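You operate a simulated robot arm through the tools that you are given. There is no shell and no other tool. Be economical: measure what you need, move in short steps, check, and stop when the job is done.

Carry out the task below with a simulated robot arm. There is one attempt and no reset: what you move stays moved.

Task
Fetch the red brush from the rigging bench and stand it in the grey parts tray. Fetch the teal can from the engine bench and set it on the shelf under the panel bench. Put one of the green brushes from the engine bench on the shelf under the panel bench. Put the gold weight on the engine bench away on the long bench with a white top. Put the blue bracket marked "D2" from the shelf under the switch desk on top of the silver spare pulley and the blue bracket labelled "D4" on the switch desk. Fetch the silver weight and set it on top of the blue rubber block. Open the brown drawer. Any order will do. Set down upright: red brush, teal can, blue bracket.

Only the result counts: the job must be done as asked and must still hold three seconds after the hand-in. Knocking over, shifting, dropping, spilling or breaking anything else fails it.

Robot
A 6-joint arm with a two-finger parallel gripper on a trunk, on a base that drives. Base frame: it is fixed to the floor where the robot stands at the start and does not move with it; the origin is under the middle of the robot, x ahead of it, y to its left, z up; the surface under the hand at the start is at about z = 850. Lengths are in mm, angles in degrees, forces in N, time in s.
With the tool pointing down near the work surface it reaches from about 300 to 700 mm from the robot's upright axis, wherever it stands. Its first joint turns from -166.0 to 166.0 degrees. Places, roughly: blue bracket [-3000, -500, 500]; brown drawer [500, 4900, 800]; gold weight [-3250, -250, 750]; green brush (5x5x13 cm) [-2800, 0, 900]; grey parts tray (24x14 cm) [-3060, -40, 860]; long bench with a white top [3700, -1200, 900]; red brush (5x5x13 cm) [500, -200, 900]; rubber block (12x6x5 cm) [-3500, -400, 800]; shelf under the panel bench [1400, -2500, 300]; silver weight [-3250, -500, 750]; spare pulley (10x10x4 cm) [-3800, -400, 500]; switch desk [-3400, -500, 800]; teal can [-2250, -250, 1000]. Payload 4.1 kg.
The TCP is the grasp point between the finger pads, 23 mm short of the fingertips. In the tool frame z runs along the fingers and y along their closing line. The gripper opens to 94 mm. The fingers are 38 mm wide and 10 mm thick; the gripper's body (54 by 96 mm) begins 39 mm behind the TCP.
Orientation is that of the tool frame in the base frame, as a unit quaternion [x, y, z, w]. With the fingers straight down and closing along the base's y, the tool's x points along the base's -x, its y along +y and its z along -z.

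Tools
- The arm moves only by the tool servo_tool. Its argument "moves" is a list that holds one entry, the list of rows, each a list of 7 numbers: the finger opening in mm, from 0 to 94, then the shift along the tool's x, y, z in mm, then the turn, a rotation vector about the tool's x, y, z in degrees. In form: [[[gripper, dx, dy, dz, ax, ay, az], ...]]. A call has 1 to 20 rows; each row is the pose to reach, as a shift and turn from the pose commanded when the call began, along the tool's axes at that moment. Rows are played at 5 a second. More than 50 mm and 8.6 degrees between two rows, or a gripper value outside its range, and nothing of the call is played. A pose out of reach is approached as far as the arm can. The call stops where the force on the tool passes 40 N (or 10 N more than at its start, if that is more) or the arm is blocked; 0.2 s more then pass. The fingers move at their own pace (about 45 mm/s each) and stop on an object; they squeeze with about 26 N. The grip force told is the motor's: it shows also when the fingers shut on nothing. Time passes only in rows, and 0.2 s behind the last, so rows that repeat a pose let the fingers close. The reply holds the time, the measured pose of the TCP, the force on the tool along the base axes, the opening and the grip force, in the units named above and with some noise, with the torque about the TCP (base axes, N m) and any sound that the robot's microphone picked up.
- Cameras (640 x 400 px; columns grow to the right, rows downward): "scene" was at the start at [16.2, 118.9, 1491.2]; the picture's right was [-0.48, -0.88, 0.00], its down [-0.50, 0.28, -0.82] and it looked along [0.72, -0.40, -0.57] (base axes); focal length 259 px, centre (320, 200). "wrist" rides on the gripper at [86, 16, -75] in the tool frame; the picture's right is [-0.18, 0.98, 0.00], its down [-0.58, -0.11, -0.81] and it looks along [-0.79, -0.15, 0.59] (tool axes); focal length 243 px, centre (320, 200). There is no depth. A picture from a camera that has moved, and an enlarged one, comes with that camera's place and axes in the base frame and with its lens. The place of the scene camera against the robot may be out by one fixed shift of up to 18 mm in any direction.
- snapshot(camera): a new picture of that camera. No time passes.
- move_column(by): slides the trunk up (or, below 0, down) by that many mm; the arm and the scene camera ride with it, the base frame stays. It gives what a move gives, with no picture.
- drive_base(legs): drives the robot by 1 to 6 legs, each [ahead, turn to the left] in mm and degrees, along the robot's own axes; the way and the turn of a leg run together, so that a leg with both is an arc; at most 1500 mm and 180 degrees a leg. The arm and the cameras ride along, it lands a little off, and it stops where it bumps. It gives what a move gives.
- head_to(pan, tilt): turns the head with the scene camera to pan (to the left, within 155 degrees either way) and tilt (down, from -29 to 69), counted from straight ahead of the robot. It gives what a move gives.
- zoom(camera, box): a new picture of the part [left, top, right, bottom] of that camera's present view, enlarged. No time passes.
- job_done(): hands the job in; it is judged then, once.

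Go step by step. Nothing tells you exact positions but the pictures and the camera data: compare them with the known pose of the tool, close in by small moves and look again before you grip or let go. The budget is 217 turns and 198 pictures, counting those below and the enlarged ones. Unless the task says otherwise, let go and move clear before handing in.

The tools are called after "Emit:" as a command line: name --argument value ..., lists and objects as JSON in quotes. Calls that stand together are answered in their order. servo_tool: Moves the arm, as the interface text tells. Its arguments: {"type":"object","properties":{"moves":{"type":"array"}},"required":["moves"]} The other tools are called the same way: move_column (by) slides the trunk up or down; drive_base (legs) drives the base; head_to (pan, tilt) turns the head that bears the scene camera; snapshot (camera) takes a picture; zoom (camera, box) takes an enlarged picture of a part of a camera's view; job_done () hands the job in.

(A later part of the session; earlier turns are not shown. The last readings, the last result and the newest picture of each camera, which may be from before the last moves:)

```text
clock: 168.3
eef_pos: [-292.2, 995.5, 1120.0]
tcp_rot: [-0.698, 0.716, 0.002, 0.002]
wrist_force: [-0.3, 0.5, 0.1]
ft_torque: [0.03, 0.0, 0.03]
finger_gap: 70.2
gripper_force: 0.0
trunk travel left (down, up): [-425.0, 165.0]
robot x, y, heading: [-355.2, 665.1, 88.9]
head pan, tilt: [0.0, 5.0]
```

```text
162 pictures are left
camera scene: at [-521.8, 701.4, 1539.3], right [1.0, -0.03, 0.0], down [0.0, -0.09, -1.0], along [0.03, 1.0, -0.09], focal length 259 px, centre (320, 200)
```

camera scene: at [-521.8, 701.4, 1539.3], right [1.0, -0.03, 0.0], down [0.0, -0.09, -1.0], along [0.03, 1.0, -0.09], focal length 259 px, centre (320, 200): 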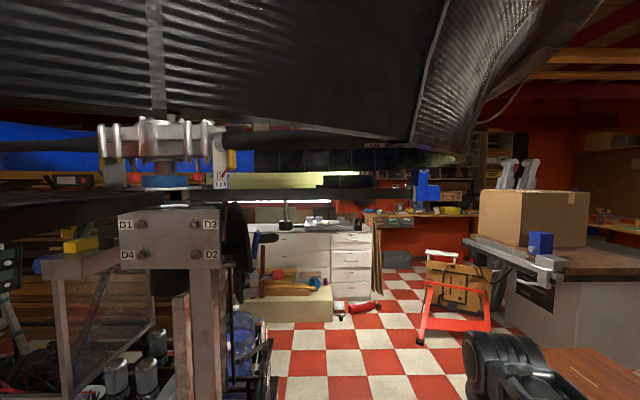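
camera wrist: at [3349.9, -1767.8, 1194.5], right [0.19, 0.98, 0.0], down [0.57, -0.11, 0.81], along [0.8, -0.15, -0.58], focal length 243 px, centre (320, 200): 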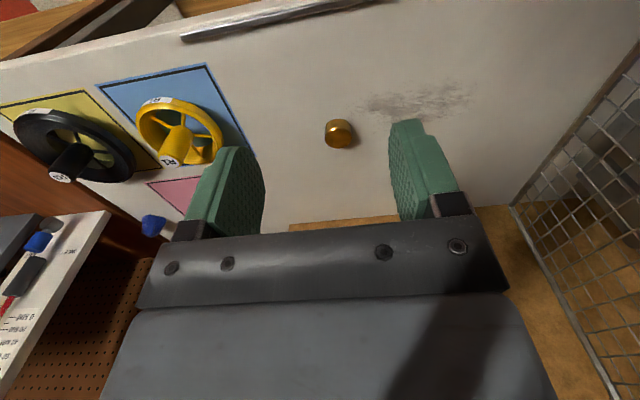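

Emit:
zoom --camera "scene" --box '[310, 180, 510, 305]'

Emit:
zoom --camera "scene" --box '[310, 230, 570, 392]'

```text
3.20 times, centred on (410, 242) of scene
camera zoom: at [-521.8, 701.4, 1539.3], right [1.0, -0.03, 0.0], down [0.0, -0.09, -1.0], along [0.03, 1.0, -0.09], focal length 830 px, centre (32, 64)
```

zoom: 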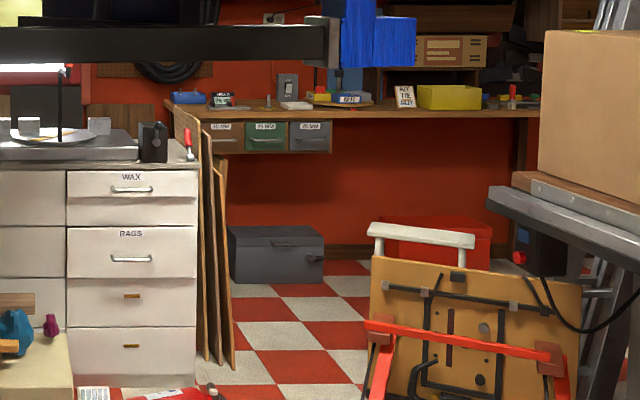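

```text
2.46 times, centred on (440, 311) of scene
camera zoom: at [-521.8, 701.4, 1539.3], right [1.0, -0.03, 0.0], down [0.0, -0.09, -1.0], along [0.03, 1.0, -0.09], focal length 638 px, centre (25, -73)
```

zoom: 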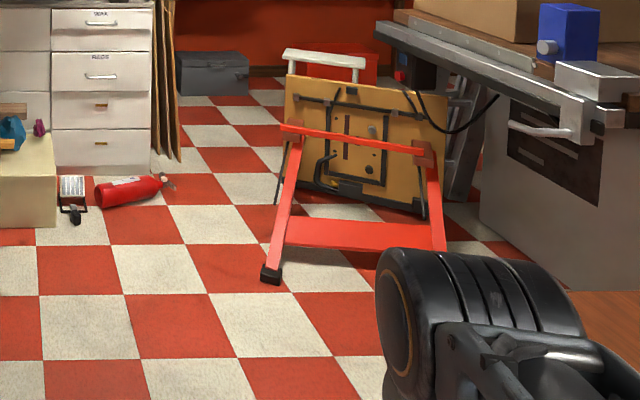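

The brown drawer is the left one of three small drawers under the far bench, about (540, 4750, 800). I'll lower the trunk to pass under the hoist beam and drive to about (-150, 2600).

Emit:
move_column --by -400

Emit:
drive_base --legs '[[0, -5], [1000, 0], [900, 0]]'

Emit:
head_to --pan -15 --tilt 20

Emit:
snapshot --camera "scene"

```text
clock: 172.1
eef_pos: [-292.3, 994.9, 720.5]
tcp_rot: [-0.697, 0.717, 0.002, 0.003]
wrist_force: [-0.6, -0.9, 0.5]
ft_torque: [0.02, 0.0, -0.01]
finger_gap: 70.3
gripper_force: 0.2
trunk travel left (down, up): [-25.0, 565.0]
robot x, y, heading: [-354.8, 673.9, 88.7]
head pan, tilt: [0.0, 5.0]
```

```text
clock: 182.1
eef_pos: [-55.3, 2863.8, 718.5]
tcp_rot: [-0.668, 0.744, 0.002, 0.003]
wrist_force: [-0.5, 0.5, -1.0]
ft_torque: [0.04, 0.0, -0.03]
finger_gap: 69.9
gripper_force: 0.1
trunk travel left (down, up): [-25.0, 565.0]
robot x, y, heading: [-142.4, 2542.0, 83.7]
head pan, tilt: [0.0, 5.0]
```

```text
clock: 182.8
eef_pos: [-55.0, 2863.8, 719.3]
tcp_rot: [-0.667, 0.745, 0.002, 0.003]
wrist_force: [-0.4, 1.2, 0.7]
ft_torque: [0.0, 0.01, 0.0]
finger_gap: 70.1
gripper_force: 0.1
trunk travel left (down, up): [-25.0, 565.0]
robot x, y, heading: [-149.5, 2542.5, 83.8]
head pan, tilt: [-15.0, 20.0]
```

```text
159 pictures are left
camera scene: at [-284.8, 2584.7, 1115.1], right [0.93, -0.36, 0.0], down [-0.12, -0.32, -0.94], along [0.34, 0.88, -0.34], focal length 259 px, centre (320, 200)
```

scene: 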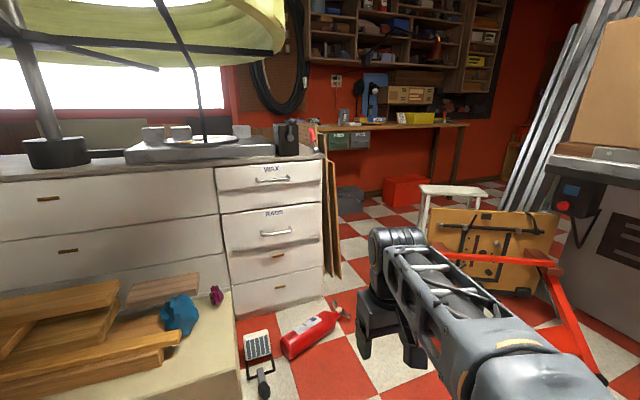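

I'm past the beam. I'll swing the hand to the left so the trolley's left foot becomes visible.

Emit:
servo_tool --moves '[[[70, 0, 45, 0, 0, 0, 0], [70, 0, 90, 0, 0, 0, 0], [70, 0, 135, 0, 0, 0, 0], [70, 0, 180, 0, 0, 0, 0], [70, 0, 225, 0, 0, 0, 0], [70, 0, 270, 0, 0, 0, 0], [70, 0, 310, 0, 0, 0, 0]]]'

Emit:
head_to --pan -35 --tilt 28

Emit:
snapshot --camera "scene"

```text
clock: 184.4
eef_pos: [-363.4, 2898.3, 718.1]
tcp_rot: [-0.667, 0.745, 0.003, 0.002]
wrist_force: [0.5, 0.4, 0.1]
ft_torque: [0.0, 0.01, 0.02]
finger_gap: 70.0
gripper_force: 0.0
trunk travel left (down, up): [-25.0, 565.0]
robot x, y, heading: [-148.4, 2541.0, 83.9]
head pan, tilt: [-15.0, 20.0]
```

```text
clock: 185.3
eef_pos: [-363.5, 2897.7, 717.0]
tcp_rot: [-0.668, 0.745, 0.001, 0.003]
wrist_force: [0.0, -0.6, -0.4]
ft_torque: [0.02, 0.01, 0.01]
finger_gap: 70.2
gripper_force: 0.1
trunk travel left (down, up): [-25.0, 565.0]
robot x, y, heading: [-144.8, 2541.1, 83.8]
head pan, tilt: [-35.0, 28.0]
```

```text
158 pictures are left
camera scene: at [-258.5, 2566.6, 1102.2], right [0.75, -0.66, 0.0], down [-0.31, -0.35, -0.88], along [0.58, 0.67, -0.47], focal length 259 px, centre (320, 200)
```

scene: 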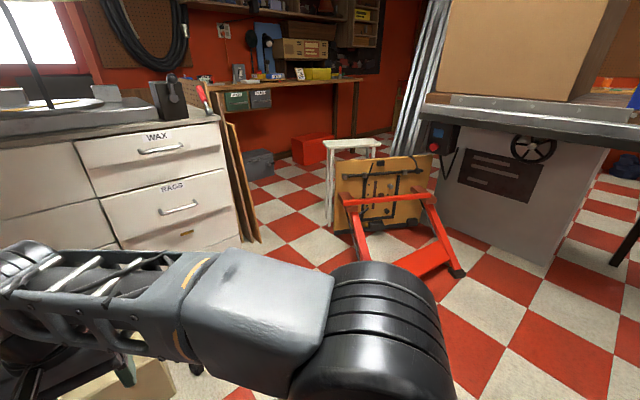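

The gap between the extinguisher and the trolley is tight, so I'll measure my own base with the head looking down.

Emit:
head_to --pan -60 --tilt 69

Emit:
snapshot --camera "scene"

Emit:
head_to --pan 60 --tilt 69

Emit:
snapshot --camera "scene"

```text
clock: 186.3
eef_pos: [-362.7, 2899.0, 718.2]
tcp_rot: [-0.667, 0.745, 0.002, 0.003]
wrist_force: [-0.1, -0.1, -0.6]
ft_torque: [-0.04, -0.01, 0.0]
finger_gap: 69.9
gripper_force: 0.1
trunk travel left (down, up): [-25.0, 565.0]
robot x, y, heading: [-147.0, 2543.4, 83.6]
head pan, tilt: [-60.0, 68.8]
```

```text
157 pictures are left
camera scene: at [-267.3, 2520.5, 1047.6], right [0.4, -0.91, 0.0], down [-0.85, -0.38, -0.36], along [0.33, 0.15, -0.93], focal length 259 px, centre (320, 200)
```

scene: 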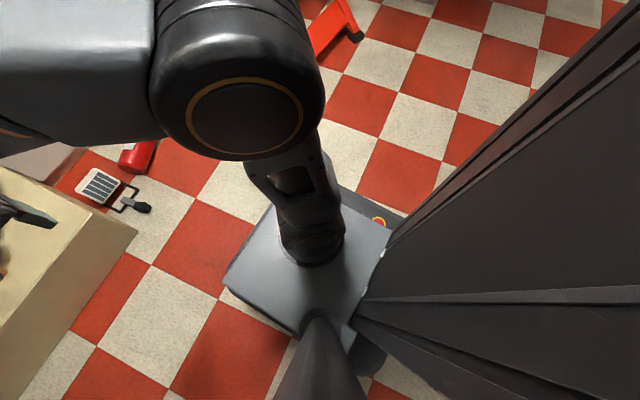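

```text
clock: 188.3
eef_pos: [-362.3, 2899.5, 718.7]
tcp_rot: [-0.668, 0.744, 0.001, 0.003]
wrist_force: [0.2, -0.3, 0.1]
ft_torque: [0.05, 0.01, 0.01]
finger_gap: 70.0
gripper_force: 0.1
trunk travel left (down, up): [-25.0, 565.0]
robot x, y, heading: [-144.3, 2538.4, 84.0]
head pan, tilt: [60.0, 68.8]
```

```text
156 pictures are left
camera scene: at [-363.6, 2530.9, 1047.5], right [0.59, 0.81, 0.0], down [0.75, -0.55, -0.36], along [-0.29, 0.21, -0.93], focal length 259 px, centre (320, 200)
```

scene: 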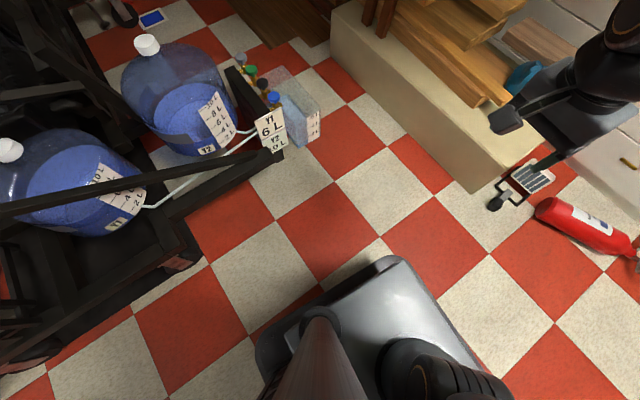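

My base is about 420 × 500 mm. I'll use the wrist camera, turned to the right, to measure the gap better.

Emit:
servo_tool --moves '[[[70, 0, -45, 0, 0, 0, 8], [70, 0, -90, 0, 0, 0, 16], [70, 0, -135, 0, 0, 0, 24], [70, 0, -180, 0, 0, 0, 32], [70, 0, -225, 0, 0, 0, 40], [70, 0, -250, 0, 0, 0, 48], [70, 0, -250, 0, 0, 0, 48]]]'

Emit:
snapshot --camera "wrist"

```text
clock: 189.9
eef_pos: [-112.5, 2869.3, 719.6]
tcp_rot: [-0.306, 0.952, 0.003, 0.003]
wrist_force: [0.4, -0.1, 0.0]
ft_torque: [-0.04, 0.01, 0.0]
finger_gap: 70.0
gripper_force: 0.0
trunk travel left (down, up): [-25.0, 565.0]
robot x, y, heading: [-148.3, 2540.8, 83.8]
head pan, tilt: [60.0, 68.8]
```

```text
155 pictures are left
camera wrist: at [-192.1, 2832.0, 793.0], right [-0.42, 0.91, 0.0], down [0.53, 0.25, 0.81], along [0.73, 0.35, -0.59], focal length 243 px, centre (320, 200)
```

wrist: 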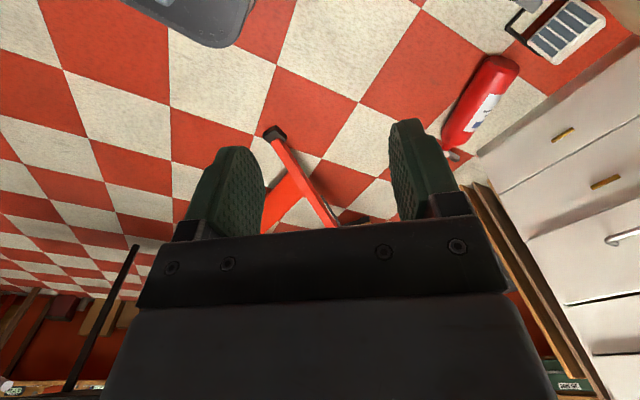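

Foot F is at (452, 2933), the extinguisher tip near (235, 3670) and the boards near (392, 3948). A straight line at heading 61° leaves about 40 mm on each side. I'll get onto that line.

Emit:
drive_base --legs '[[0, -33], [335, 0], [0, 10]]'

Emit:
servo_tool --moves '[[[70, 0, 0, 0, 0, 0, -8], [70, 0, 0, 0, 0, 0, -16], [70, 0, 0, 0, 0, 0, -24], [70, 0, 0, 0, 0, 0, -32], [70, 0, 0, 0, 0, 0, -40], [70, 0, 0, 0, 0, 0, -40]]]'

Emit:
snapshot --camera "wrist"

```text
clock: 194.5
eef_pos: [230.6, 3086.8, 719.1]
tcp_rot: [-0.106, 0.994, 0.002, 0.002]
wrist_force: [0.5, -0.1, 0.6]
ft_torque: [0.0, -0.02, -0.02]
finger_gap: 69.9
gripper_force: 0.0
trunk travel left (down, up): [-25.0, 565.0]
robot x, y, heading: [68.2, 2798.9, 60.2]
head pan, tilt: [60.0, 68.8]
```

```text
clock: 195.9
eef_pos: [230.0, 3087.5, 719.5]
tcp_rot: [-0.441, 0.897, 0.001, 0.003]
wrist_force: [-0.3, 0.0, 0.2]
ft_torque: [-0.03, 0.02, 0.0]
finger_gap: 69.8
gripper_force: 0.2
trunk travel left (down, up): [-25.0, 565.0]
robot x, y, heading: [67.8, 2796.5, 60.1]
head pan, tilt: [60.0, 68.8]
```

```text
154 pictures are left
camera wrist: at [165.0, 3028.6, 793.3], right [-0.67, 0.75, 0.0], down [0.44, 0.39, 0.81], along [0.6, 0.54, -0.59], focal length 243 px, centre (320, 200)
```

wrist: 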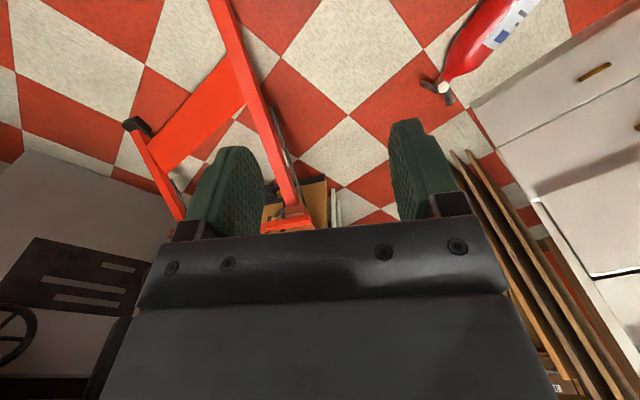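

The extinguisher's handle sticks out more than thought, leaving under 30 mm each side. Before risking it I'll check overhead and look over the obstacles at what lies beyond, including an eastern approach.

Emit:
head_to --pan 0 --tilt -25

Emit:
snapshot --camera "scene"

Emit:
head_to --pan 0 --tilt 25

Emit:
snapshot --camera "scene"

```text
clock: 197.6
eef_pos: [229.7, 3088.4, 719.3]
tcp_rot: [-0.44, 0.898, 0.002, 0.004]
wrist_force: [0.6, 0.1, 0.5]
ft_torque: [0.01, 0.0, 0.05]
finger_gap: 70.1
gripper_force: 0.0
trunk travel left (down, up): [-25.0, 565.0]
robot x, y, heading: [69.2, 2804.3, 60.3]
head pan, tilt: [0.0, -25.0]
```

```text
153 pictures are left
camera scene: at [-70.8, 2889.2, 1183.0], right [0.87, -0.5, 0.0], down [0.21, 0.37, -0.91], along [0.45, 0.79, 0.42], focal length 259 px, centre (320, 200)
```

scene: 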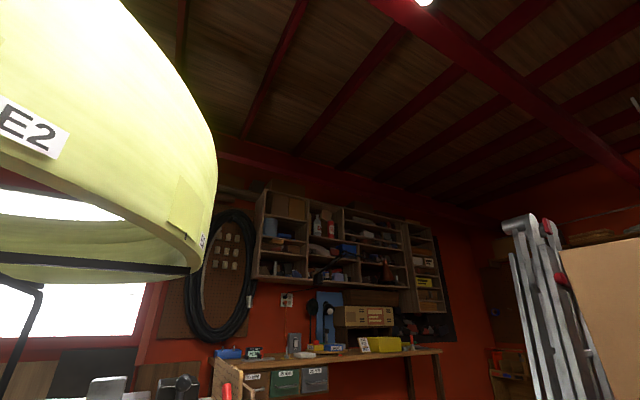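

```text
clock: 198.7
eef_pos: [229.7, 3086.9, 719.4]
tcp_rot: [-0.44, 0.898, 0.002, 0.003]
wrist_force: [0.0, 1.1, 0.0]
ft_torque: [-0.01, -0.01, 0.05]
finger_gap: 70.2
gripper_force: 0.1
trunk travel left (down, up): [-25.0, 565.0]
robot x, y, heading: [72.1, 2801.2, 60.0]
head pan, tilt: [0.0, 25.0]
```

```text
152 pictures are left
camera scene: at [-60.3, 2907.5, 1107.0], right [0.87, -0.5, 0.0], down [-0.21, -0.37, -0.91], along [0.45, 0.79, -0.42], focal length 259 px, centre (320, 200)
```

scene: 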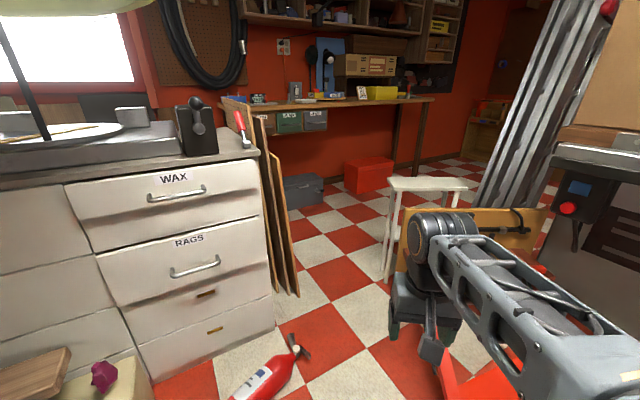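

Emit:
move_column --by 450

Emit:
head_to --pan -20 --tilt 25

Emit:
snapshot --camera "scene"

Emit:
head_to --pan 0 --tilt 55

Emit:
snapshot --camera "scene"

```text
refused: 450 is not a number from -400 to 400
```

```text
clock: 199.6
eef_pos: [229.3, 3088.2, 719.3]
tcp_rot: [-0.44, 0.898, 0.001, 0.003]
wrist_force: [0.0, -0.5, 0.5]
ft_torque: [-0.01, 0.02, -0.03]
finger_gap: 70.0
gripper_force: 0.3
trunk travel left (down, up): [-25.0, 565.0]
robot x, y, heading: [68.7, 2798.5, 60.3]
head pan, tilt: [-20.0, 25.0]
```

```text
151 pictures are left
camera scene: at [-35.8, 2887.1, 1107.0], right [0.65, -0.76, 0.0], down [-0.32, -0.27, -0.91], along [0.69, 0.59, -0.42], focal length 259 px, centre (320, 200)
```

scene: 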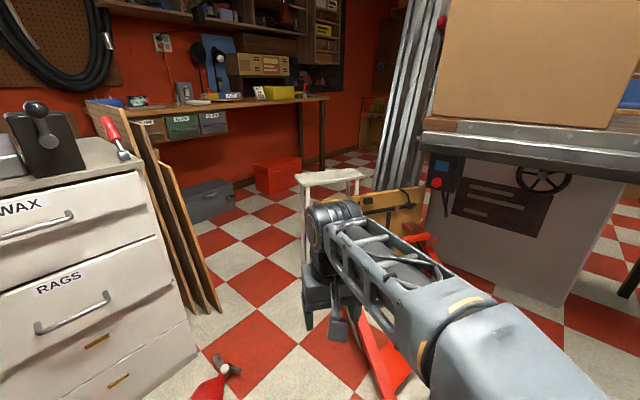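

```text
clock: 200.5
eef_pos: [229.8, 3088.1, 719.0]
tcp_rot: [-0.44, 0.898, 0.001, 0.003]
wrist_force: [0.6, 0.0, 0.5]
ft_torque: [-0.01, 0.01, 0.03]
finger_gap: 70.0
gripper_force: 0.1
trunk travel left (down, up): [-25.0, 565.0]
robot x, y, heading: [67.9, 2798.6, 60.3]
head pan, tilt: [0.0, 55.0]
```

```text
150 pictures are left
camera scene: at [-70.2, 2890.2, 1063.0], right [0.87, -0.5, 0.0], down [-0.41, -0.71, -0.57], along [0.29, 0.5, -0.82], focal length 259 px, centre (320, 200)
```

scene: 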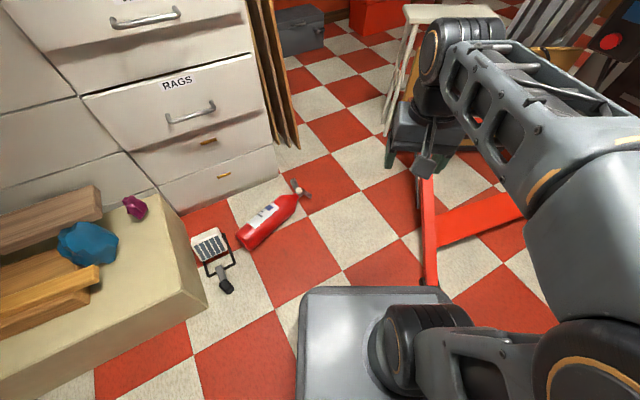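

The squeeze looks marginal (15–30 mm a side). I'll raise the trunk to look over the saw and judge the eastern approach.

Emit:
move_column --by 400

Emit:
head_to --pan -30 --tilt 20

Emit:
snapshot --camera "scene"

Emit:
head_to --pan -5 --tilt 50

Emit:
snapshot --camera "scene"

```text
clock: 204.3
eef_pos: [231.1, 3088.2, 1120.2]
tcp_rot: [-0.44, 0.898, 0.001, 0.002]
wrist_force: [0.3, 1.1, 0.2]
ft_torque: [-0.02, 0.03, 0.0]
finger_gap: 70.1
gripper_force: 0.0
trunk travel left (down, up): [-425.0, 165.0]
robot x, y, heading: [69.4, 2802.2, 60.2]
head pan, tilt: [0.0, 55.0]
```

```text
clock: 205.3
eef_pos: [229.3, 3087.8, 1119.6]
tcp_rot: [-0.441, 0.898, 0.001, 0.003]
wrist_force: [0.1, -0.5, 0.3]
ft_torque: [0.0, 0.0, -0.02]
finger_gap: 70.0
gripper_force: 0.0
trunk travel left (down, up): [-425.0, 165.0]
robot x, y, heading: [69.6, 2803.8, 60.1]
head pan, tilt: [-30.0, 20.0]
```

```text
149 pictures are left
camera scene: at [-25.7, 2874.5, 1515.0], right [0.5, -0.86, 0.0], down [-0.3, -0.17, -0.94], along [0.81, 0.47, -0.34], focal length 259 px, centre (320, 200)
```

scene: 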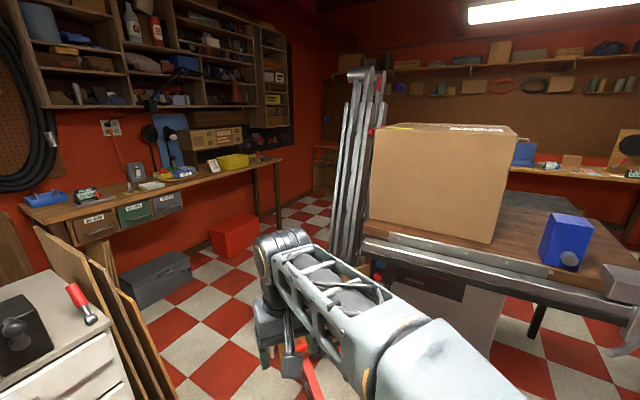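

```text
clock: 206.3
eef_pos: [230.4, 3088.1, 1120.0]
tcp_rot: [-0.44, 0.898, 0.002, 0.003]
wrist_force: [0.1, 0.4, -0.1]
ft_torque: [0.03, 0.01, 0.01]
finger_gap: 70.0
gripper_force: 0.0
trunk travel left (down, up): [-425.0, 165.0]
robot x, y, heading: [71.7, 2799.4, 60.3]
head pan, tilt: [-5.0, 50.0]
```

```text
148 pictures are left
camera scene: at [-62.1, 2890.8, 1469.5], right [0.82, -0.57, 0.0], down [-0.44, -0.63, -0.64], along [0.37, 0.53, -0.77], focal length 259 px, centre (320, 200)
```

scene: 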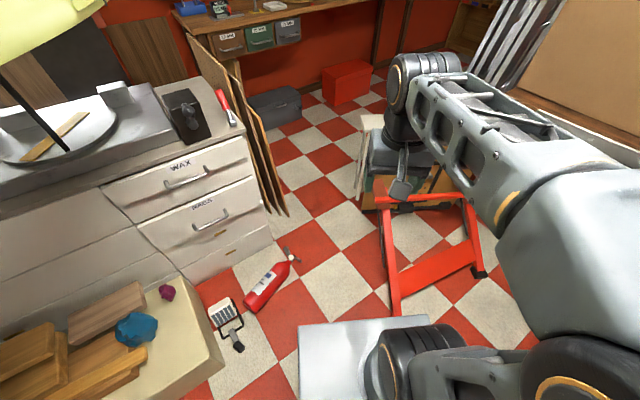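

My base is wider than that gap, so I'll reach the drawer from the east later. I'll lower the trunk, retrace my way under the beam and fetch the green brush first.

Emit:
move_column --by -400

Emit:
drive_base --legs '[[0, -9.5], [-335, 0], [0, 33], [-1000, 0], [-1000, 0]]'

Emit:
move_column --by 400

```text
clock: 210.1
eef_pos: [229.4, 3087.1, 718.8]
tcp_rot: [-0.439, 0.898, 0.002, 0.003]
wrist_force: [0.3, 0.5, -0.2]
ft_torque: [-0.02, -0.01, 0.03]
finger_gap: 70.0
gripper_force: 0.1
trunk travel left (down, up): [-25.0, 565.0]
robot x, y, heading: [69.4, 2801.7, 60.3]
head pan, tilt: [-5.0, 50.0]
```

```text
clock: 224.1
eef_pos: [-314.3, 900.0, 718.8]
tcp_rot: [-0.615, 0.789, 0.002, 0.004]
wrist_force: [1.0, 0.4, 0.0]
ft_torque: [0.0, -0.01, 0.0]
finger_gap: 70.0
gripper_force: 0.1
trunk travel left (down, up): [-25.0, 565.0]
robot x, y, heading: [-344.4, 571.3, 83.9]
head pan, tilt: [-5.0, 50.0]
```

```text
clock: 227.9
eef_pos: [-313.6, 900.1, 1119.3]
tcp_rot: [-0.614, 0.789, 0.003, 0.002]
wrist_force: [0.3, 0.1, 0.3]
ft_torque: [0.02, 0.0, 0.0]
finger_gap: 70.2
gripper_force: 0.2
trunk travel left (down, up): [-425.0, 165.0]
robot x, y, heading: [-345.6, 570.2, 83.9]
head pan, tilt: [-5.0, 50.0]
```

Emit:
drive_base --legs '[[0, 97], [1400, 0], [685, 0], [0, 89.5]]'

Emit:
head_to --pan 0 --tilt 40

Emit:
snapshot --camera "scene"

Emit:
snapshot --camera "wrist"

```text
clock: 243.1
eef_pos: [-2732.6, 393.4, 1120.3]
tcp_rot: [1.0, 0.007, -0.004, 0.001]
wrist_force: [-0.5, -0.7, -0.4]
ft_torque: [0.01, -0.03, 0.02]
finger_gap: 69.7
gripper_force: 0.2
trunk travel left (down, up): [-425.0, 165.0]
robot x, y, heading: [-2406.7, 444.3, -171.4]
head pan, tilt: [-5.0, 50.0]
stopped in leg 4: the robot was blocked; the commanded pose is now the measured one
```

```text
clock: 243.8
eef_pos: [-2732.6, 392.8, 1119.7]
tcp_rot: [1.0, 0.008, -0.004, 0.0]
wrist_force: [-0.6, 0.2, 0.9]
ft_torque: [-0.04, -0.01, 0.0]
finger_gap: 69.7
gripper_force: 0.1
trunk travel left (down, up): [-425.0, 165.0]
robot x, y, heading: [-2407.5, 448.3, -171.6]
head pan, tilt: [0.0, 40.0]
```

```text
147 pictures are left
camera scene: at [-2408.3, 277.6, 1484.0], right [-0.15, 0.99, 0.0], down [0.64, 0.09, -0.77], along [-0.76, -0.12, -0.64], focal length 259 px, centre (320, 200)
```

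scene: 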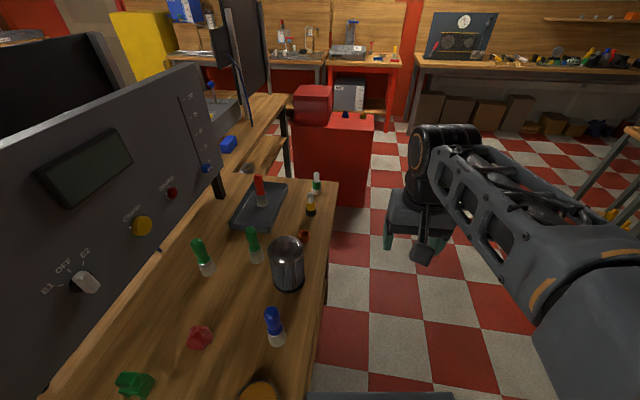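

```text
146 pictures are left
camera wrist: at [-2644.6, 378.4, 1193.3], right [-0.17, -0.99, 0.0], down [-0.58, 0.1, 0.81], along [-0.8, 0.14, -0.59], focal length 243 px, centre (320, 200)
```

wrist: 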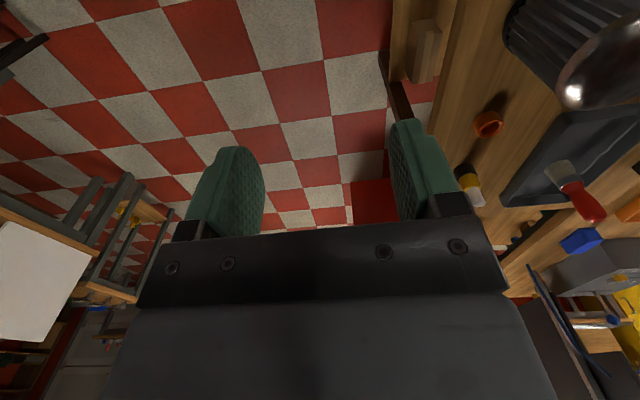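

I drifted too close to the bench and the turn was blocked; nothing looks disturbed. I'll reverse out along the present heading, which takes me away from the bench.

Emit:
drive_base --legs '[[-750, 0], [0, -9.5]]'

```text
clock: 248.5
eef_pos: [-2000.6, 556.9, 1119.4]
tcp_rot: [0.997, -0.076, -0.003, 0.0]
wrist_force: [0.8, 0.5, -0.7]
ft_torque: [0.02, -0.02, -0.01]
finger_gap: 70.2
gripper_force: 0.1
trunk travel left (down, up): [-425.0, 165.0]
robot x, y, heading: [-1667.9, 552.9, 179.0]
head pan, tilt: [0.0, 40.0]
```

Emit:
drive_base --legs '[[770, 0]]'

Emit:
drive_base --legs '[[0, 90]]'

Emit:
snapshot --camera "scene"

Emit:
snapshot --camera "wrist"

```text
clock: 252.7
eef_pos: [-2765.7, 564.1, 1119.4]
tcp_rot: [0.997, -0.072, -0.003, 0.0]
wrist_force: [1.2, -0.1, 0.2]
ft_torque: [0.01, 0.01, 0.02]
finger_gap: 70.0
gripper_force: 0.0
trunk travel left (down, up): [-425.0, 165.0]
robot x, y, heading: [-2438.6, 567.9, 179.7]
head pan, tilt: [0.0, 40.0]
```

```text
clock: 256.9
eef_pos: [-2432.3, 235.3, 1120.1]
tcp_rot: [0.758, 0.652, -0.002, 0.003]
wrist_force: [0.0, 0.0, 0.5]
ft_torque: [-0.03, -0.02, 0.0]
finger_gap: 69.9
gripper_force: 0.1
trunk travel left (down, up): [-425.0, 165.0]
robot x, y, heading: [-2436.8, 565.9, -90.6]
head pan, tilt: [0.0, 40.0]
```

```text
145 pictures are left
camera scene: at [-2269.6, 536.2, 1483.6], right [-1.0, 0.01, 0.0], down [0.01, 0.64, -0.77], along [-0.01, -0.77, -0.64], focal length 259 px, centre (320, 200)
```

scene: 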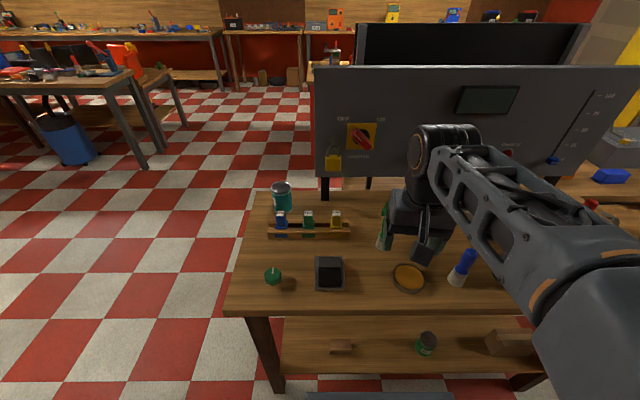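

```text
144 pictures are left
camera wrist: at [-2404.0, 319.3, 1193.2], right [0.94, -0.33, 0.0], down [-0.19, -0.55, 0.81], along [-0.26, -0.77, -0.59], focal length 243 px, centre (320, 200)
```

wrist: 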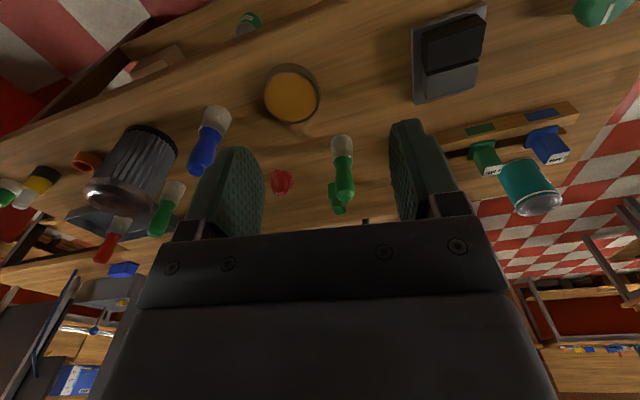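

Brush A is at about (-2457, 30), with free space around it. I'll move above it and check.

Emit:
servo_tool --moves '[[[80, -42, 1, 0, 0, 0, 0], [80, -84, 2, 0, 0, 0, 0], [80, -126, 4, 0, 0, 0, 0], [80, -168, 5, 0, 0, 0, 0], [80, -208, 7, 0, 0, 0, 0], [80, -208, 7, 45, 0, 0, 0], [80, -208, 7, 75, 0, 0, 0], [80, -208, 7, 75, 0, 0, 0]]]'

Emit:
snapshot --camera "wrist"

```text
clock: 258.7
eef_pos: [-2460.0, 28.8, 1045.8]
tcp_rot: [0.758, 0.652, -0.003, 0.002]
wrist_force: [-0.3, -1.4, -0.1]
ft_torque: [-0.02, 0.03, 0.02]
finger_gap: 80.0
gripper_force: 0.0
trunk travel left (down, up): [-425.0, 165.0]
robot x, y, heading: [-2431.4, 563.4, -90.7]
head pan, tilt: [0.0, 40.0]
```

```text
143 pictures are left
camera wrist: at [-2429.2, 112.2, 1120.1], right [0.94, -0.33, 0.0], down [-0.19, -0.55, 0.81], along [-0.26, -0.77, -0.59], focal length 243 px, centre (320, 200)
```

wrist: 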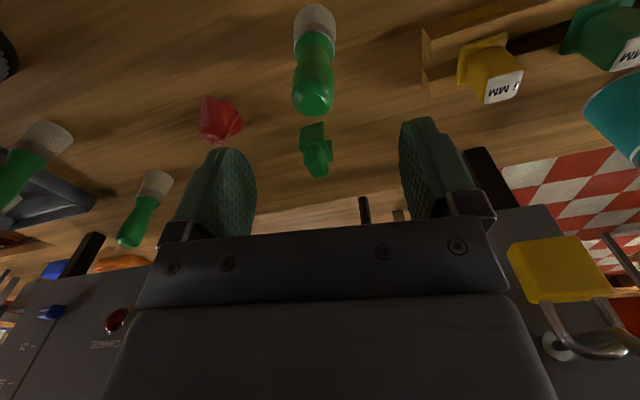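

Well aligned: brush at (-2462, 29). Down and grip.

Emit:
servo_tool --moves '[[[80, 0, -2, 45, 0, 0, 0], [80, 0, -2, 94, 0, 0, 0], [80, 0, -2, 94, 0, 0, 0], [30, 0, -2, 94, 0, 0, 0], [10, 0, -2, 94, 0, 0, 0], [0, 0, -2, 94, 0, 0, 0], [0, 0, -2, 94, 0, 0, 0], [0, 0, -2, 44, 0, 0, 0], [0, 0, -2, -6, 0, 0, 0], [0, 0, -2, -56, 0, 0, 0], [0, 0, -2, -106, 0, 0, 0], [0, 50, -2, -106, 0, 0, 0], [0, 100, -2, -106, 0, 0, 0], [0, 150, -2, -106, 0, 0, 0]]]'

Emit:
snapshot --camera "wrist"

Emit:
snapshot --camera "scene"

```text
clock: 261.7
eef_pos: [-2434.4, 176.5, 1151.0]
tcp_rot: [0.758, 0.653, -0.002, 0.002]
wrist_force: [0.9, -0.4, -0.8]
ft_torque: [0.04, -0.02, 0.03]
finger_gap: 29.9
gripper_force: 26.2
trunk travel left (down, up): [-425.0, 165.0]
robot x, y, heading: [-2437.6, 564.3, -90.6]
head pan, tilt: [0.0, 40.0]
```

```text
142 pictures are left
camera wrist: at [-2404.7, 261.4, 1224.4], right [0.95, -0.33, 0.0], down [-0.19, -0.55, 0.81], along [-0.26, -0.77, -0.59], focal length 243 px, centre (320, 200)
```

wrist: 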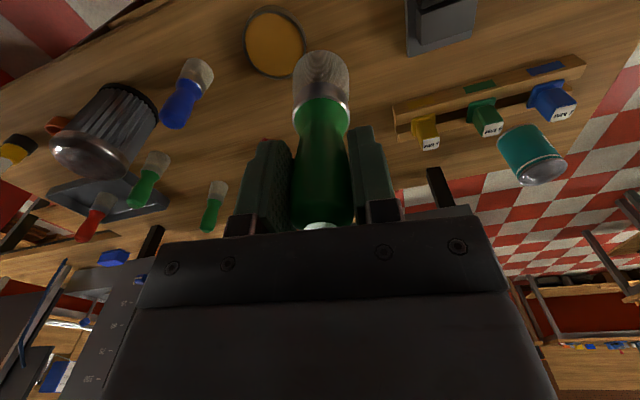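

```text
141 pictures are left
camera scene: at [-2269.7, 536.3, 1483.6], right [-1.0, 0.01, 0.0], down [0.01, 0.64, -0.77], along [-0.01, -0.77, -0.64], focal length 259 px, centre (320, 200)
```

scene: 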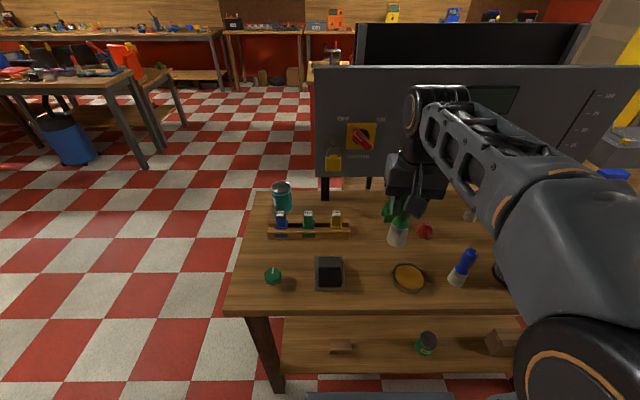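

The green brush is in hand and nothing else moved. Off to the panel bench.

Emit:
drive_base --legs '[[0, 91], [1500, 0], [0, -66], [1500, 0], [320, 0], [0, 66]]'

Emit:
head_to --pan -45 --tilt 25

Emit:
snapshot --camera "scene"

```text
clock: 274.1
eef_pos: [-563.3, 430.9, 1152.3]
tcp_rot: [0.217, 0.976, -0.001, 0.005]
wrist_force: [0.3, -0.8, -0.7]
ft_torque: [0.01, 0.03, 0.02]
finger_gap: 29.2
gripper_force: 26.1
trunk travel left (down, up): [-425.0, 165.0]
robot x, y, heading: [-931.1, 544.9, -17.0]
head pan, tilt: [0.0, 40.0]
stopped in leg 3: the robot was blocked; the commanded pose is now the measured one
```

```text
clock: 275.2
eef_pos: [-566.7, 442.2, 1155.2]
tcp_rot: [0.218, 0.976, -0.005, 0.008]
wrist_force: [-0.4, -0.6, -0.4]
ft_torque: [0.05, -0.04, -0.02]
finger_gap: 29.3
gripper_force: 26.1
trunk travel left (down, up): [-425.0, 165.0]
robot x, y, heading: [-928.9, 542.5, -16.6]
head pan, tilt: [-45.0, 25.0]
```

```text
140 pictures are left
camera scene: at [-911.3, 681.2, 1502.6], right [-0.83, -0.56, 0.0], down [-0.25, 0.37, -0.89], along [0.5, -0.74, -0.45], focal length 259 px, centre (320, 200)
```

scene: 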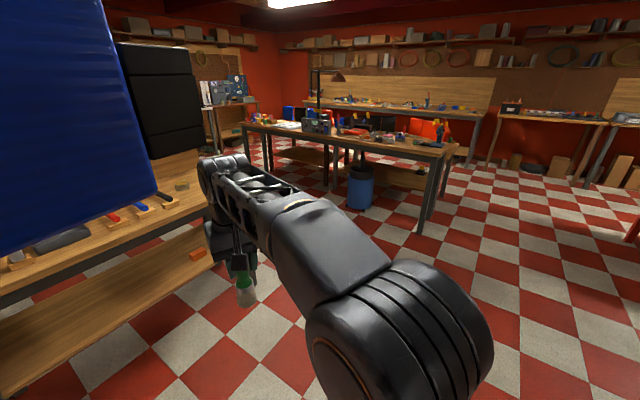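

A hanging blue part of the hoist blocked the head. I'll turn back, reverse west and take the earlier proven diagonal.

Emit:
drive_base --legs '[[0, 15], [-650, 0]]'

Emit:
drive_base --legs '[[0, -50], [1500, 0], [650, 0], [0, 50]]'

Emit:
snapshot --camera "scene"

```text
clock: 279.7
eef_pos: [-1175.2, 555.6, 1150.7]
tcp_rot: [0.089, 0.996, -0.001, 0.003]
wrist_force: [0.0, -0.9, 0.0]
ft_torque: [-0.01, 0.03, -0.03]
finger_gap: 29.1
gripper_force: 25.9
trunk travel left (down, up): [-425.0, 165.0]
robot x, y, heading: [-1564.0, 564.4, -2.4]
head pan, tilt: [-45.0, 25.0]
```

```text
clock: 294.7
eef_pos: [44.9, -1216.6, 1149.5]
tcp_rot: [0.122, 0.992, -0.001, 0.003]
wrist_force: [-0.4, -0.8, -1.0]
ft_torque: [0.0, 0.01, -0.01]
finger_gap: 28.7
gripper_force: 26.6
trunk travel left (down, up): [-425.0, 165.0]
robot x, y, heading: [-345.0, -1179.6, -5.8]
head pan, tilt: [-45.0, 25.0]
```

```text
139 pictures are left
camera scene: at [-326.9, -1080.8, 1507.0], right [-0.78, -0.63, 0.0], down [-0.27, 0.33, -0.91], along [0.57, -0.71, -0.42], focal length 259 px, centre (320, 200)
```

scene: 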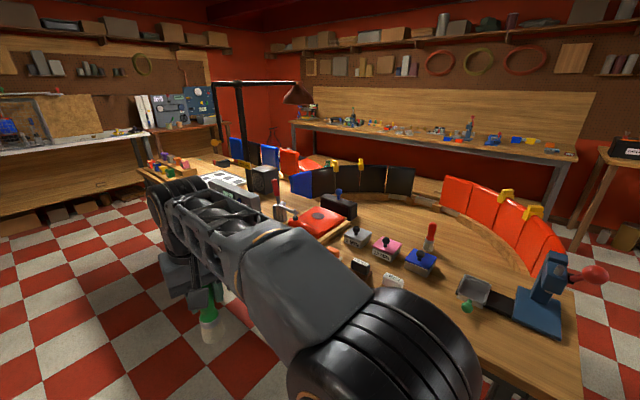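

Emit:
drive_base --legs '[[0, 4], [1500, 0], [180, 0], [0, -88]]'

Emit:
head_to --pan 0 --tilt 30

Emit:
snapshot --camera "scene"

```text
clock: 307.4
eef_pos: [1344.4, -1642.3, 1151.6]
tcp_rot: [0.747, 0.665, -0.003, 0.001]
wrist_force: [-0.6, 0.3, -1.2]
ft_torque: [0.0, -0.01, 0.01]
finger_gap: 28.9
gripper_force: 26.7
trunk travel left (down, up): [-425.0, 165.0]
robot x, y, heading: [1334.3, -1252.9, -88.5]
head pan, tilt: [-45.0, 25.0]
```

```text
clock: 308.5
eef_pos: [1345.9, -1644.1, 1150.1]
tcp_rot: [0.747, 0.665, -0.002, 0.001]
wrist_force: [1.0, -0.6, -0.7]
ft_torque: [-0.02, 0.02, -0.02]
finger_gap: 28.8
gripper_force: 25.5
trunk travel left (down, up): [-425.0, 165.0]
robot x, y, heading: [1333.2, -1255.9, -88.6]
head pan, tilt: [0.0, 30.0]
```

```text
138 pictures are left
camera scene: at [1498.2, -1283.7, 1499.0], right [-1.0, -0.02, 0.0], down [-0.01, 0.5, -0.87], along [0.02, -0.87, -0.5], focal length 259 px, centre (320, 200)
```

scene: 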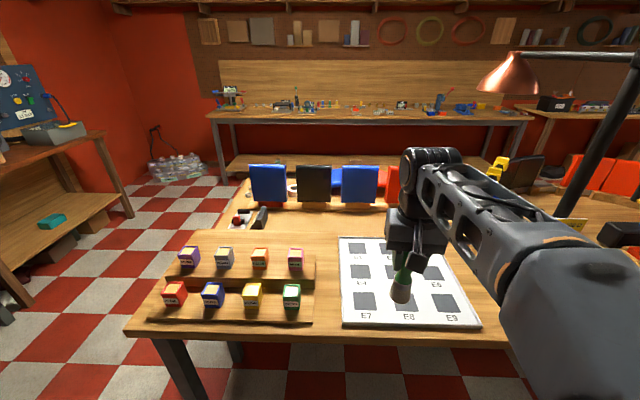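

Emit:
drive_base --legs '[[-250, 0]]'

Emit:
move_column --by -400

Emit:
head_to --pan 0 --tilt 25

Emit:
snapshot --camera "scene"

Emit:
snapshot --camera "wrist"

```text
clock: 310.3
eef_pos: [1337.9, -1392.6, 1151.1]
tcp_rot: [0.747, 0.665, -0.003, 0.002]
wrist_force: [0.3, -0.4, -0.9]
ft_torque: [-0.02, 0.03, 0.0]
finger_gap: 28.7
gripper_force: 26.2
trunk travel left (down, up): [-425.0, 165.0]
robot x, y, heading: [1325.3, -1009.3, -88.7]
head pan, tilt: [0.0, 30.0]
```

```text
clock: 314.1
eef_pos: [1338.1, -1393.4, 749.9]
tcp_rot: [0.746, 0.666, -0.003, 0.001]
wrist_force: [0.2, 0.1, -1.4]
ft_torque: [0.0, 0.0, 0.0]
finger_gap: 29.0
gripper_force: 26.1
trunk travel left (down, up): [-25.0, 565.0]
robot x, y, heading: [1325.8, -1004.5, -88.6]
head pan, tilt: [0.0, 30.0]
```

```text
clock: 314.8
eef_pos: [1338.1, -1392.5, 750.2]
tcp_rot: [0.747, 0.665, -0.002, 0.001]
wrist_force: [0.2, 0.7, -0.9]
ft_torque: [0.01, 0.01, 0.04]
finger_gap: 28.8
gripper_force: 26.6
trunk travel left (down, up): [-25.0, 565.0]
robot x, y, heading: [1327.2, -1005.0, -88.7]
head pan, tilt: [0.0, 25.0]
```

```text
137 pictures are left
camera scene: at [1492.2, -1035.6, 1106.9], right [-1.0, -0.02, 0.0], down [-0.01, 0.42, -0.91], along [0.02, -0.91, -0.42], focal length 259 px, centre (320, 200)
```

scene: 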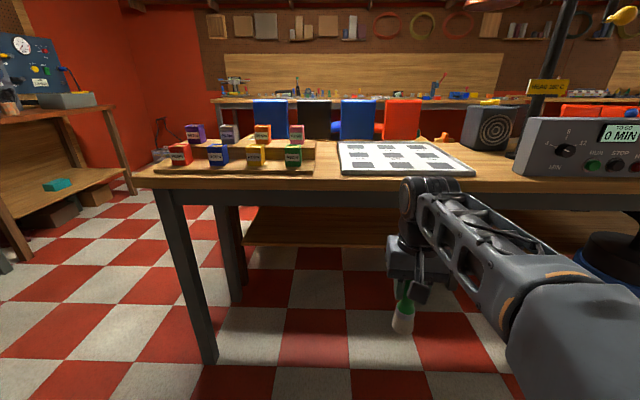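

```text
136 pictures are left
camera wrist: at [1365.8, -1309.0, 824.3], right [0.96, -0.3, 0.0], down [-0.17, -0.56, 0.81], along [-0.24, -0.77, -0.59], focal length 243 px, centre (320, 200)
```

wrist: 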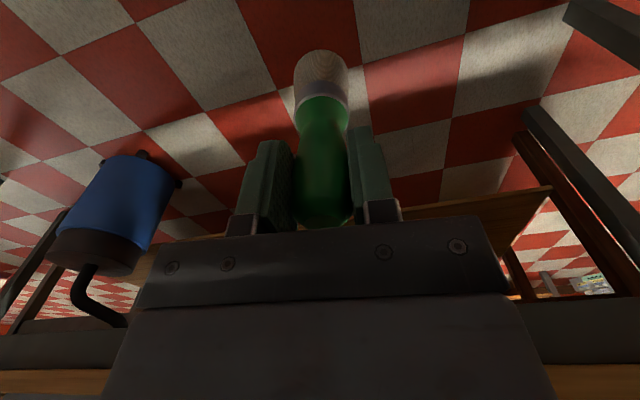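

The shelf belongs to the rear bench (with coloured panels), reachable from its far side. I'll drive round the east end.

Emit:
drive_base --legs '[[0, 89], [1300, 0], [0, -90], [1500, 0], [750, 0], [0, -90]]'

Emit:
head_to --pan -40 --tilt 20

Emit:
snapshot --camera "scene"

```text
clock: 343.4
eef_pos: [2344.2, -3305.7, 750.2]
tcp_rot: [0.999, -0.042, -0.003, -0.001]
wrist_force: [-0.8, -0.3, -1.0]
ft_torque: [0.06, 0.01, -0.03]
finger_gap: 28.9
gripper_force: 26.1
trunk travel left (down, up): [-25.0, 565.0]
robot x, y, heading: [2732.2, -3286.7, -176.7]
head pan, tilt: [0.0, 25.0]
```

```text
clock: 344.4
eef_pos: [2345.4, -3305.6, 750.2]
tcp_rot: [0.999, -0.042, -0.003, -0.001]
wrist_force: [0.0, 0.5, -0.3]
ft_torque: [-0.01, -0.01, 0.02]
finger_gap: 29.2
gripper_force: 26.7
trunk travel left (down, up): [-25.0, 565.0]
robot x, y, heading: [2732.9, -3284.6, -176.9]
head pan, tilt: [-40.0, 20.0]
```

```text
135 pictures are left
camera scene: at [2726.3, -3391.3, 1115.0], right [0.6, 0.8, 0.0], down [0.27, -0.2, -0.94], along [-0.75, 0.56, -0.34], focal length 259 px, centre (320, 200)
```

scene: 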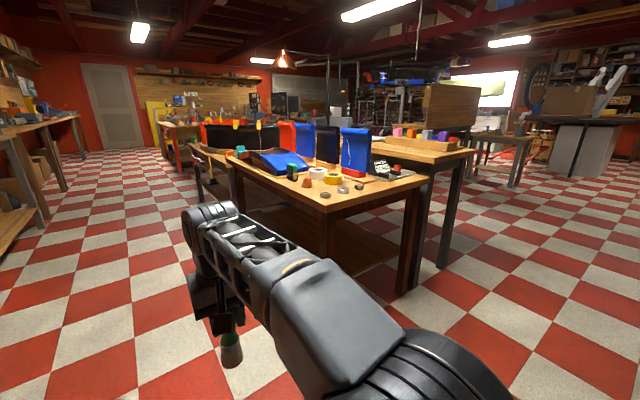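

The panel bench's front edge is near y = -2990 with its shelf under it. I'll drive along to x≈1620, standing a bit back, and face it.

Emit:
drive_base --legs '[[0, 6], [1130, 0], [0, -99]]'

Emit:
head_to --pan 0 --tilt 35

Emit:
snapshot --camera "scene"

Emit:
snapshot --camera "wrist"

```text
clock: 354.9
eef_pos: [1635.9, -3066.8, 749.5]
tcp_rot: [-0.65, 0.76, 0.001, 0.003]
wrist_force: [-0.9, -0.1, 0.2]
ft_torque: [-0.02, 0.01, -0.02]
finger_gap: 28.9
gripper_force: 26.4
trunk travel left (down, up): [-25.0, 565.0]
robot x, y, heading: [1626.4, -3452.3, 89.0]
head pan, tilt: [-40.0, 20.0]
```

```text
clock: 356.0
eef_pos: [1635.5, -3066.6, 750.6]
tcp_rot: [-0.65, 0.76, 0.001, 0.003]
wrist_force: [0.0, 0.0, -0.4]
ft_torque: [-0.02, 0.0, 0.0]
finger_gap: 28.8
gripper_force: 26.1
trunk travel left (down, up): [-25.0, 565.0]
robot x, y, heading: [1633.5, -3457.8, 89.1]
head pan, tilt: [0.0, 35.0]
```

```text
134 pictures are left
camera scene: at [1465.5, -3427.7, 1091.2], right [1.0, -0.02, 0.0], down [-0.01, -0.57, -0.82], along [0.01, 0.82, -0.57], focal length 259 px, centre (320, 200)
```

scene: 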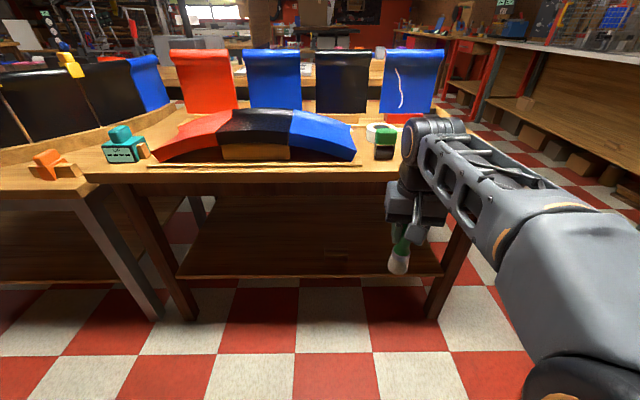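

```text
133 pictures are left
camera wrist: at [1607.0, -3151.0, 824.3], right [-0.94, 0.33, 0.0], down [0.2, 0.55, 0.81], along [0.27, 0.76, -0.59], focal length 243 px, centre (320, 200)
```

wrist: 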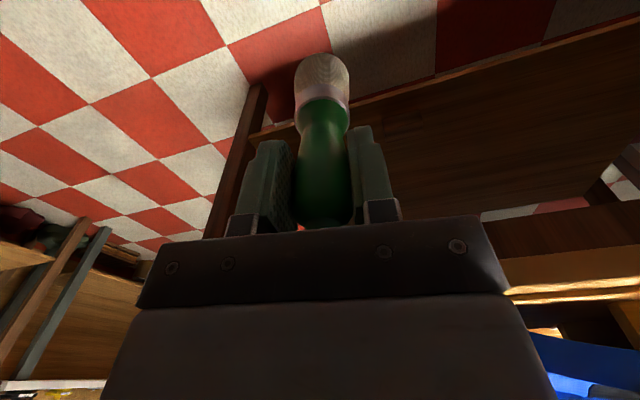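

The shelf is at z≈300 with its front edge near y = -2800; the top overhangs it by ~200 mm. I'll zoom to check that the shelf is empty.

Emit:
zoom --camera "scene" --box '[170, 180, 470, 330]'

```text
2.13 times, centred on (320, 255) of scene
camera zoom: at [1465.5, -3427.7, 1091.2], right [1.0, -0.02, 0.0], down [-0.01, -0.57, -0.82], along [0.01, 0.82, -0.57], focal length 553 px, centre (320, 83)
```

zoom: 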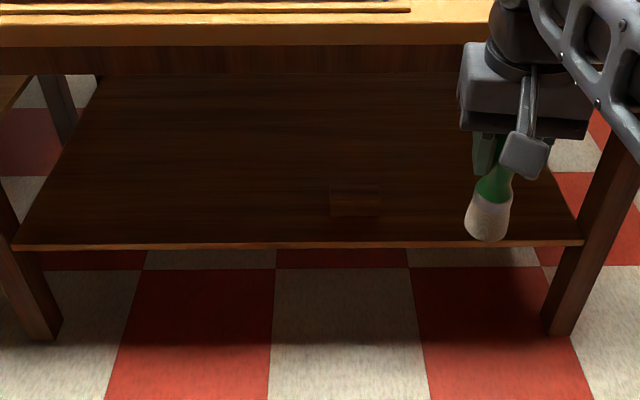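

A small block sits near (1540, -2700); the brush can lie at x≈1720. I'll lower the trunk fully and tilt the hand to point forward, beneath the top.

Emit:
move_column --by -25

Emit:
servo_tool --moves '[[[0, 15, -8, 0, 0, 0, 0], [0, 25, -15, 27, 0, -8, 0], [0, 25, -23, 54, 0, -16, 0], [0, 25, -30, 81, 0, -24, 0], [0, 25, -38, 108, 0, -32, 0], [0, 25, -45, 135, 0, -40, 0], [0, 25, -53, 162, 0, -48, 0], [0, 25, -60, 189, 0, -56, 0], [0, 25, -68, 216, 0, -64, 0], [0, 25, -76, 243, 0, -72, 0], [0, 25, -84, 270, 0, -80, 0], [0, 25, -84, 290, 0, -86, 0], [0, 25, -84, 290, 0, -86, 0]]]'

Emit:
snapshot --camera "scene"

Emit:
snapshot --camera "wrist"

```text
clock: 356.7
eef_pos: [1635.1, -3068.0, 726.7]
tcp_rot: [-0.651, 0.759, 0.001, 0.003]
wrist_force: [-0.1, -0.9, -1.1]
ft_torque: [0.01, -0.02, -0.01]
finger_gap: 28.7
gripper_force: 25.8
trunk travel left (down, up): [0.0, 590.0]
robot x, y, heading: [1632.5, -3456.8, 89.0]
head pan, tilt: [0.0, 35.0]
```

```text
clock: 359.5
eef_pos: [1755.0, -3003.3, 459.7]
tcp_rot: [-0.45, 0.589, 0.473, 0.476]
wrist_force: [0.7, -0.5, 0.4]
ft_torque: [-0.08, 0.03, 0.0]
finger_gap: 28.9
gripper_force: 26.2
out of reach, approached as far as the arm can: row 6, 7, 8, 9, 10, 11, 12, 13
trunk travel left (down, up): [0.0, 590.0]
robot x, y, heading: [1634.0, -3459.5, 88.9]
head pan, tilt: [0.0, 35.0]
```

```text
131 pictures are left
camera scene: at [1465.6, -3427.2, 1066.1], right [1.0, -0.02, 0.0], down [-0.01, -0.57, -0.82], along [0.01, 0.82, -0.57], focal length 259 px, centre (320, 200)
```

scene: 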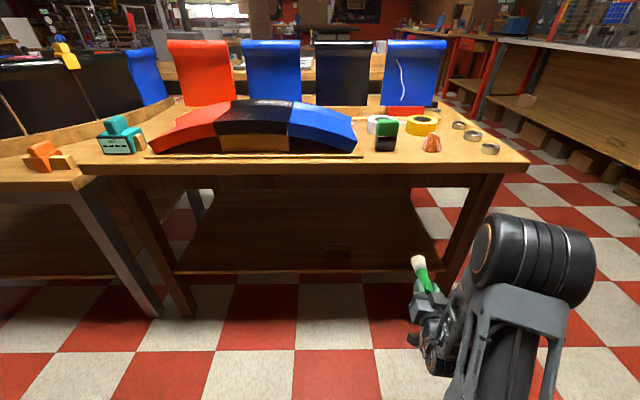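

```text
130 pictures are left
camera wrist: at [1717.7, -3081.2, 383.1], right [-0.94, 0.16, 0.31], down [0.08, -0.76, 0.64], along [0.34, 0.62, 0.7], focal length 243 px, centre (320, 200)
```

wrist: 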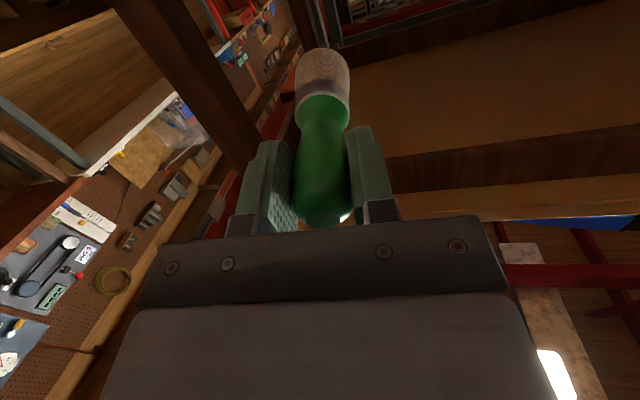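

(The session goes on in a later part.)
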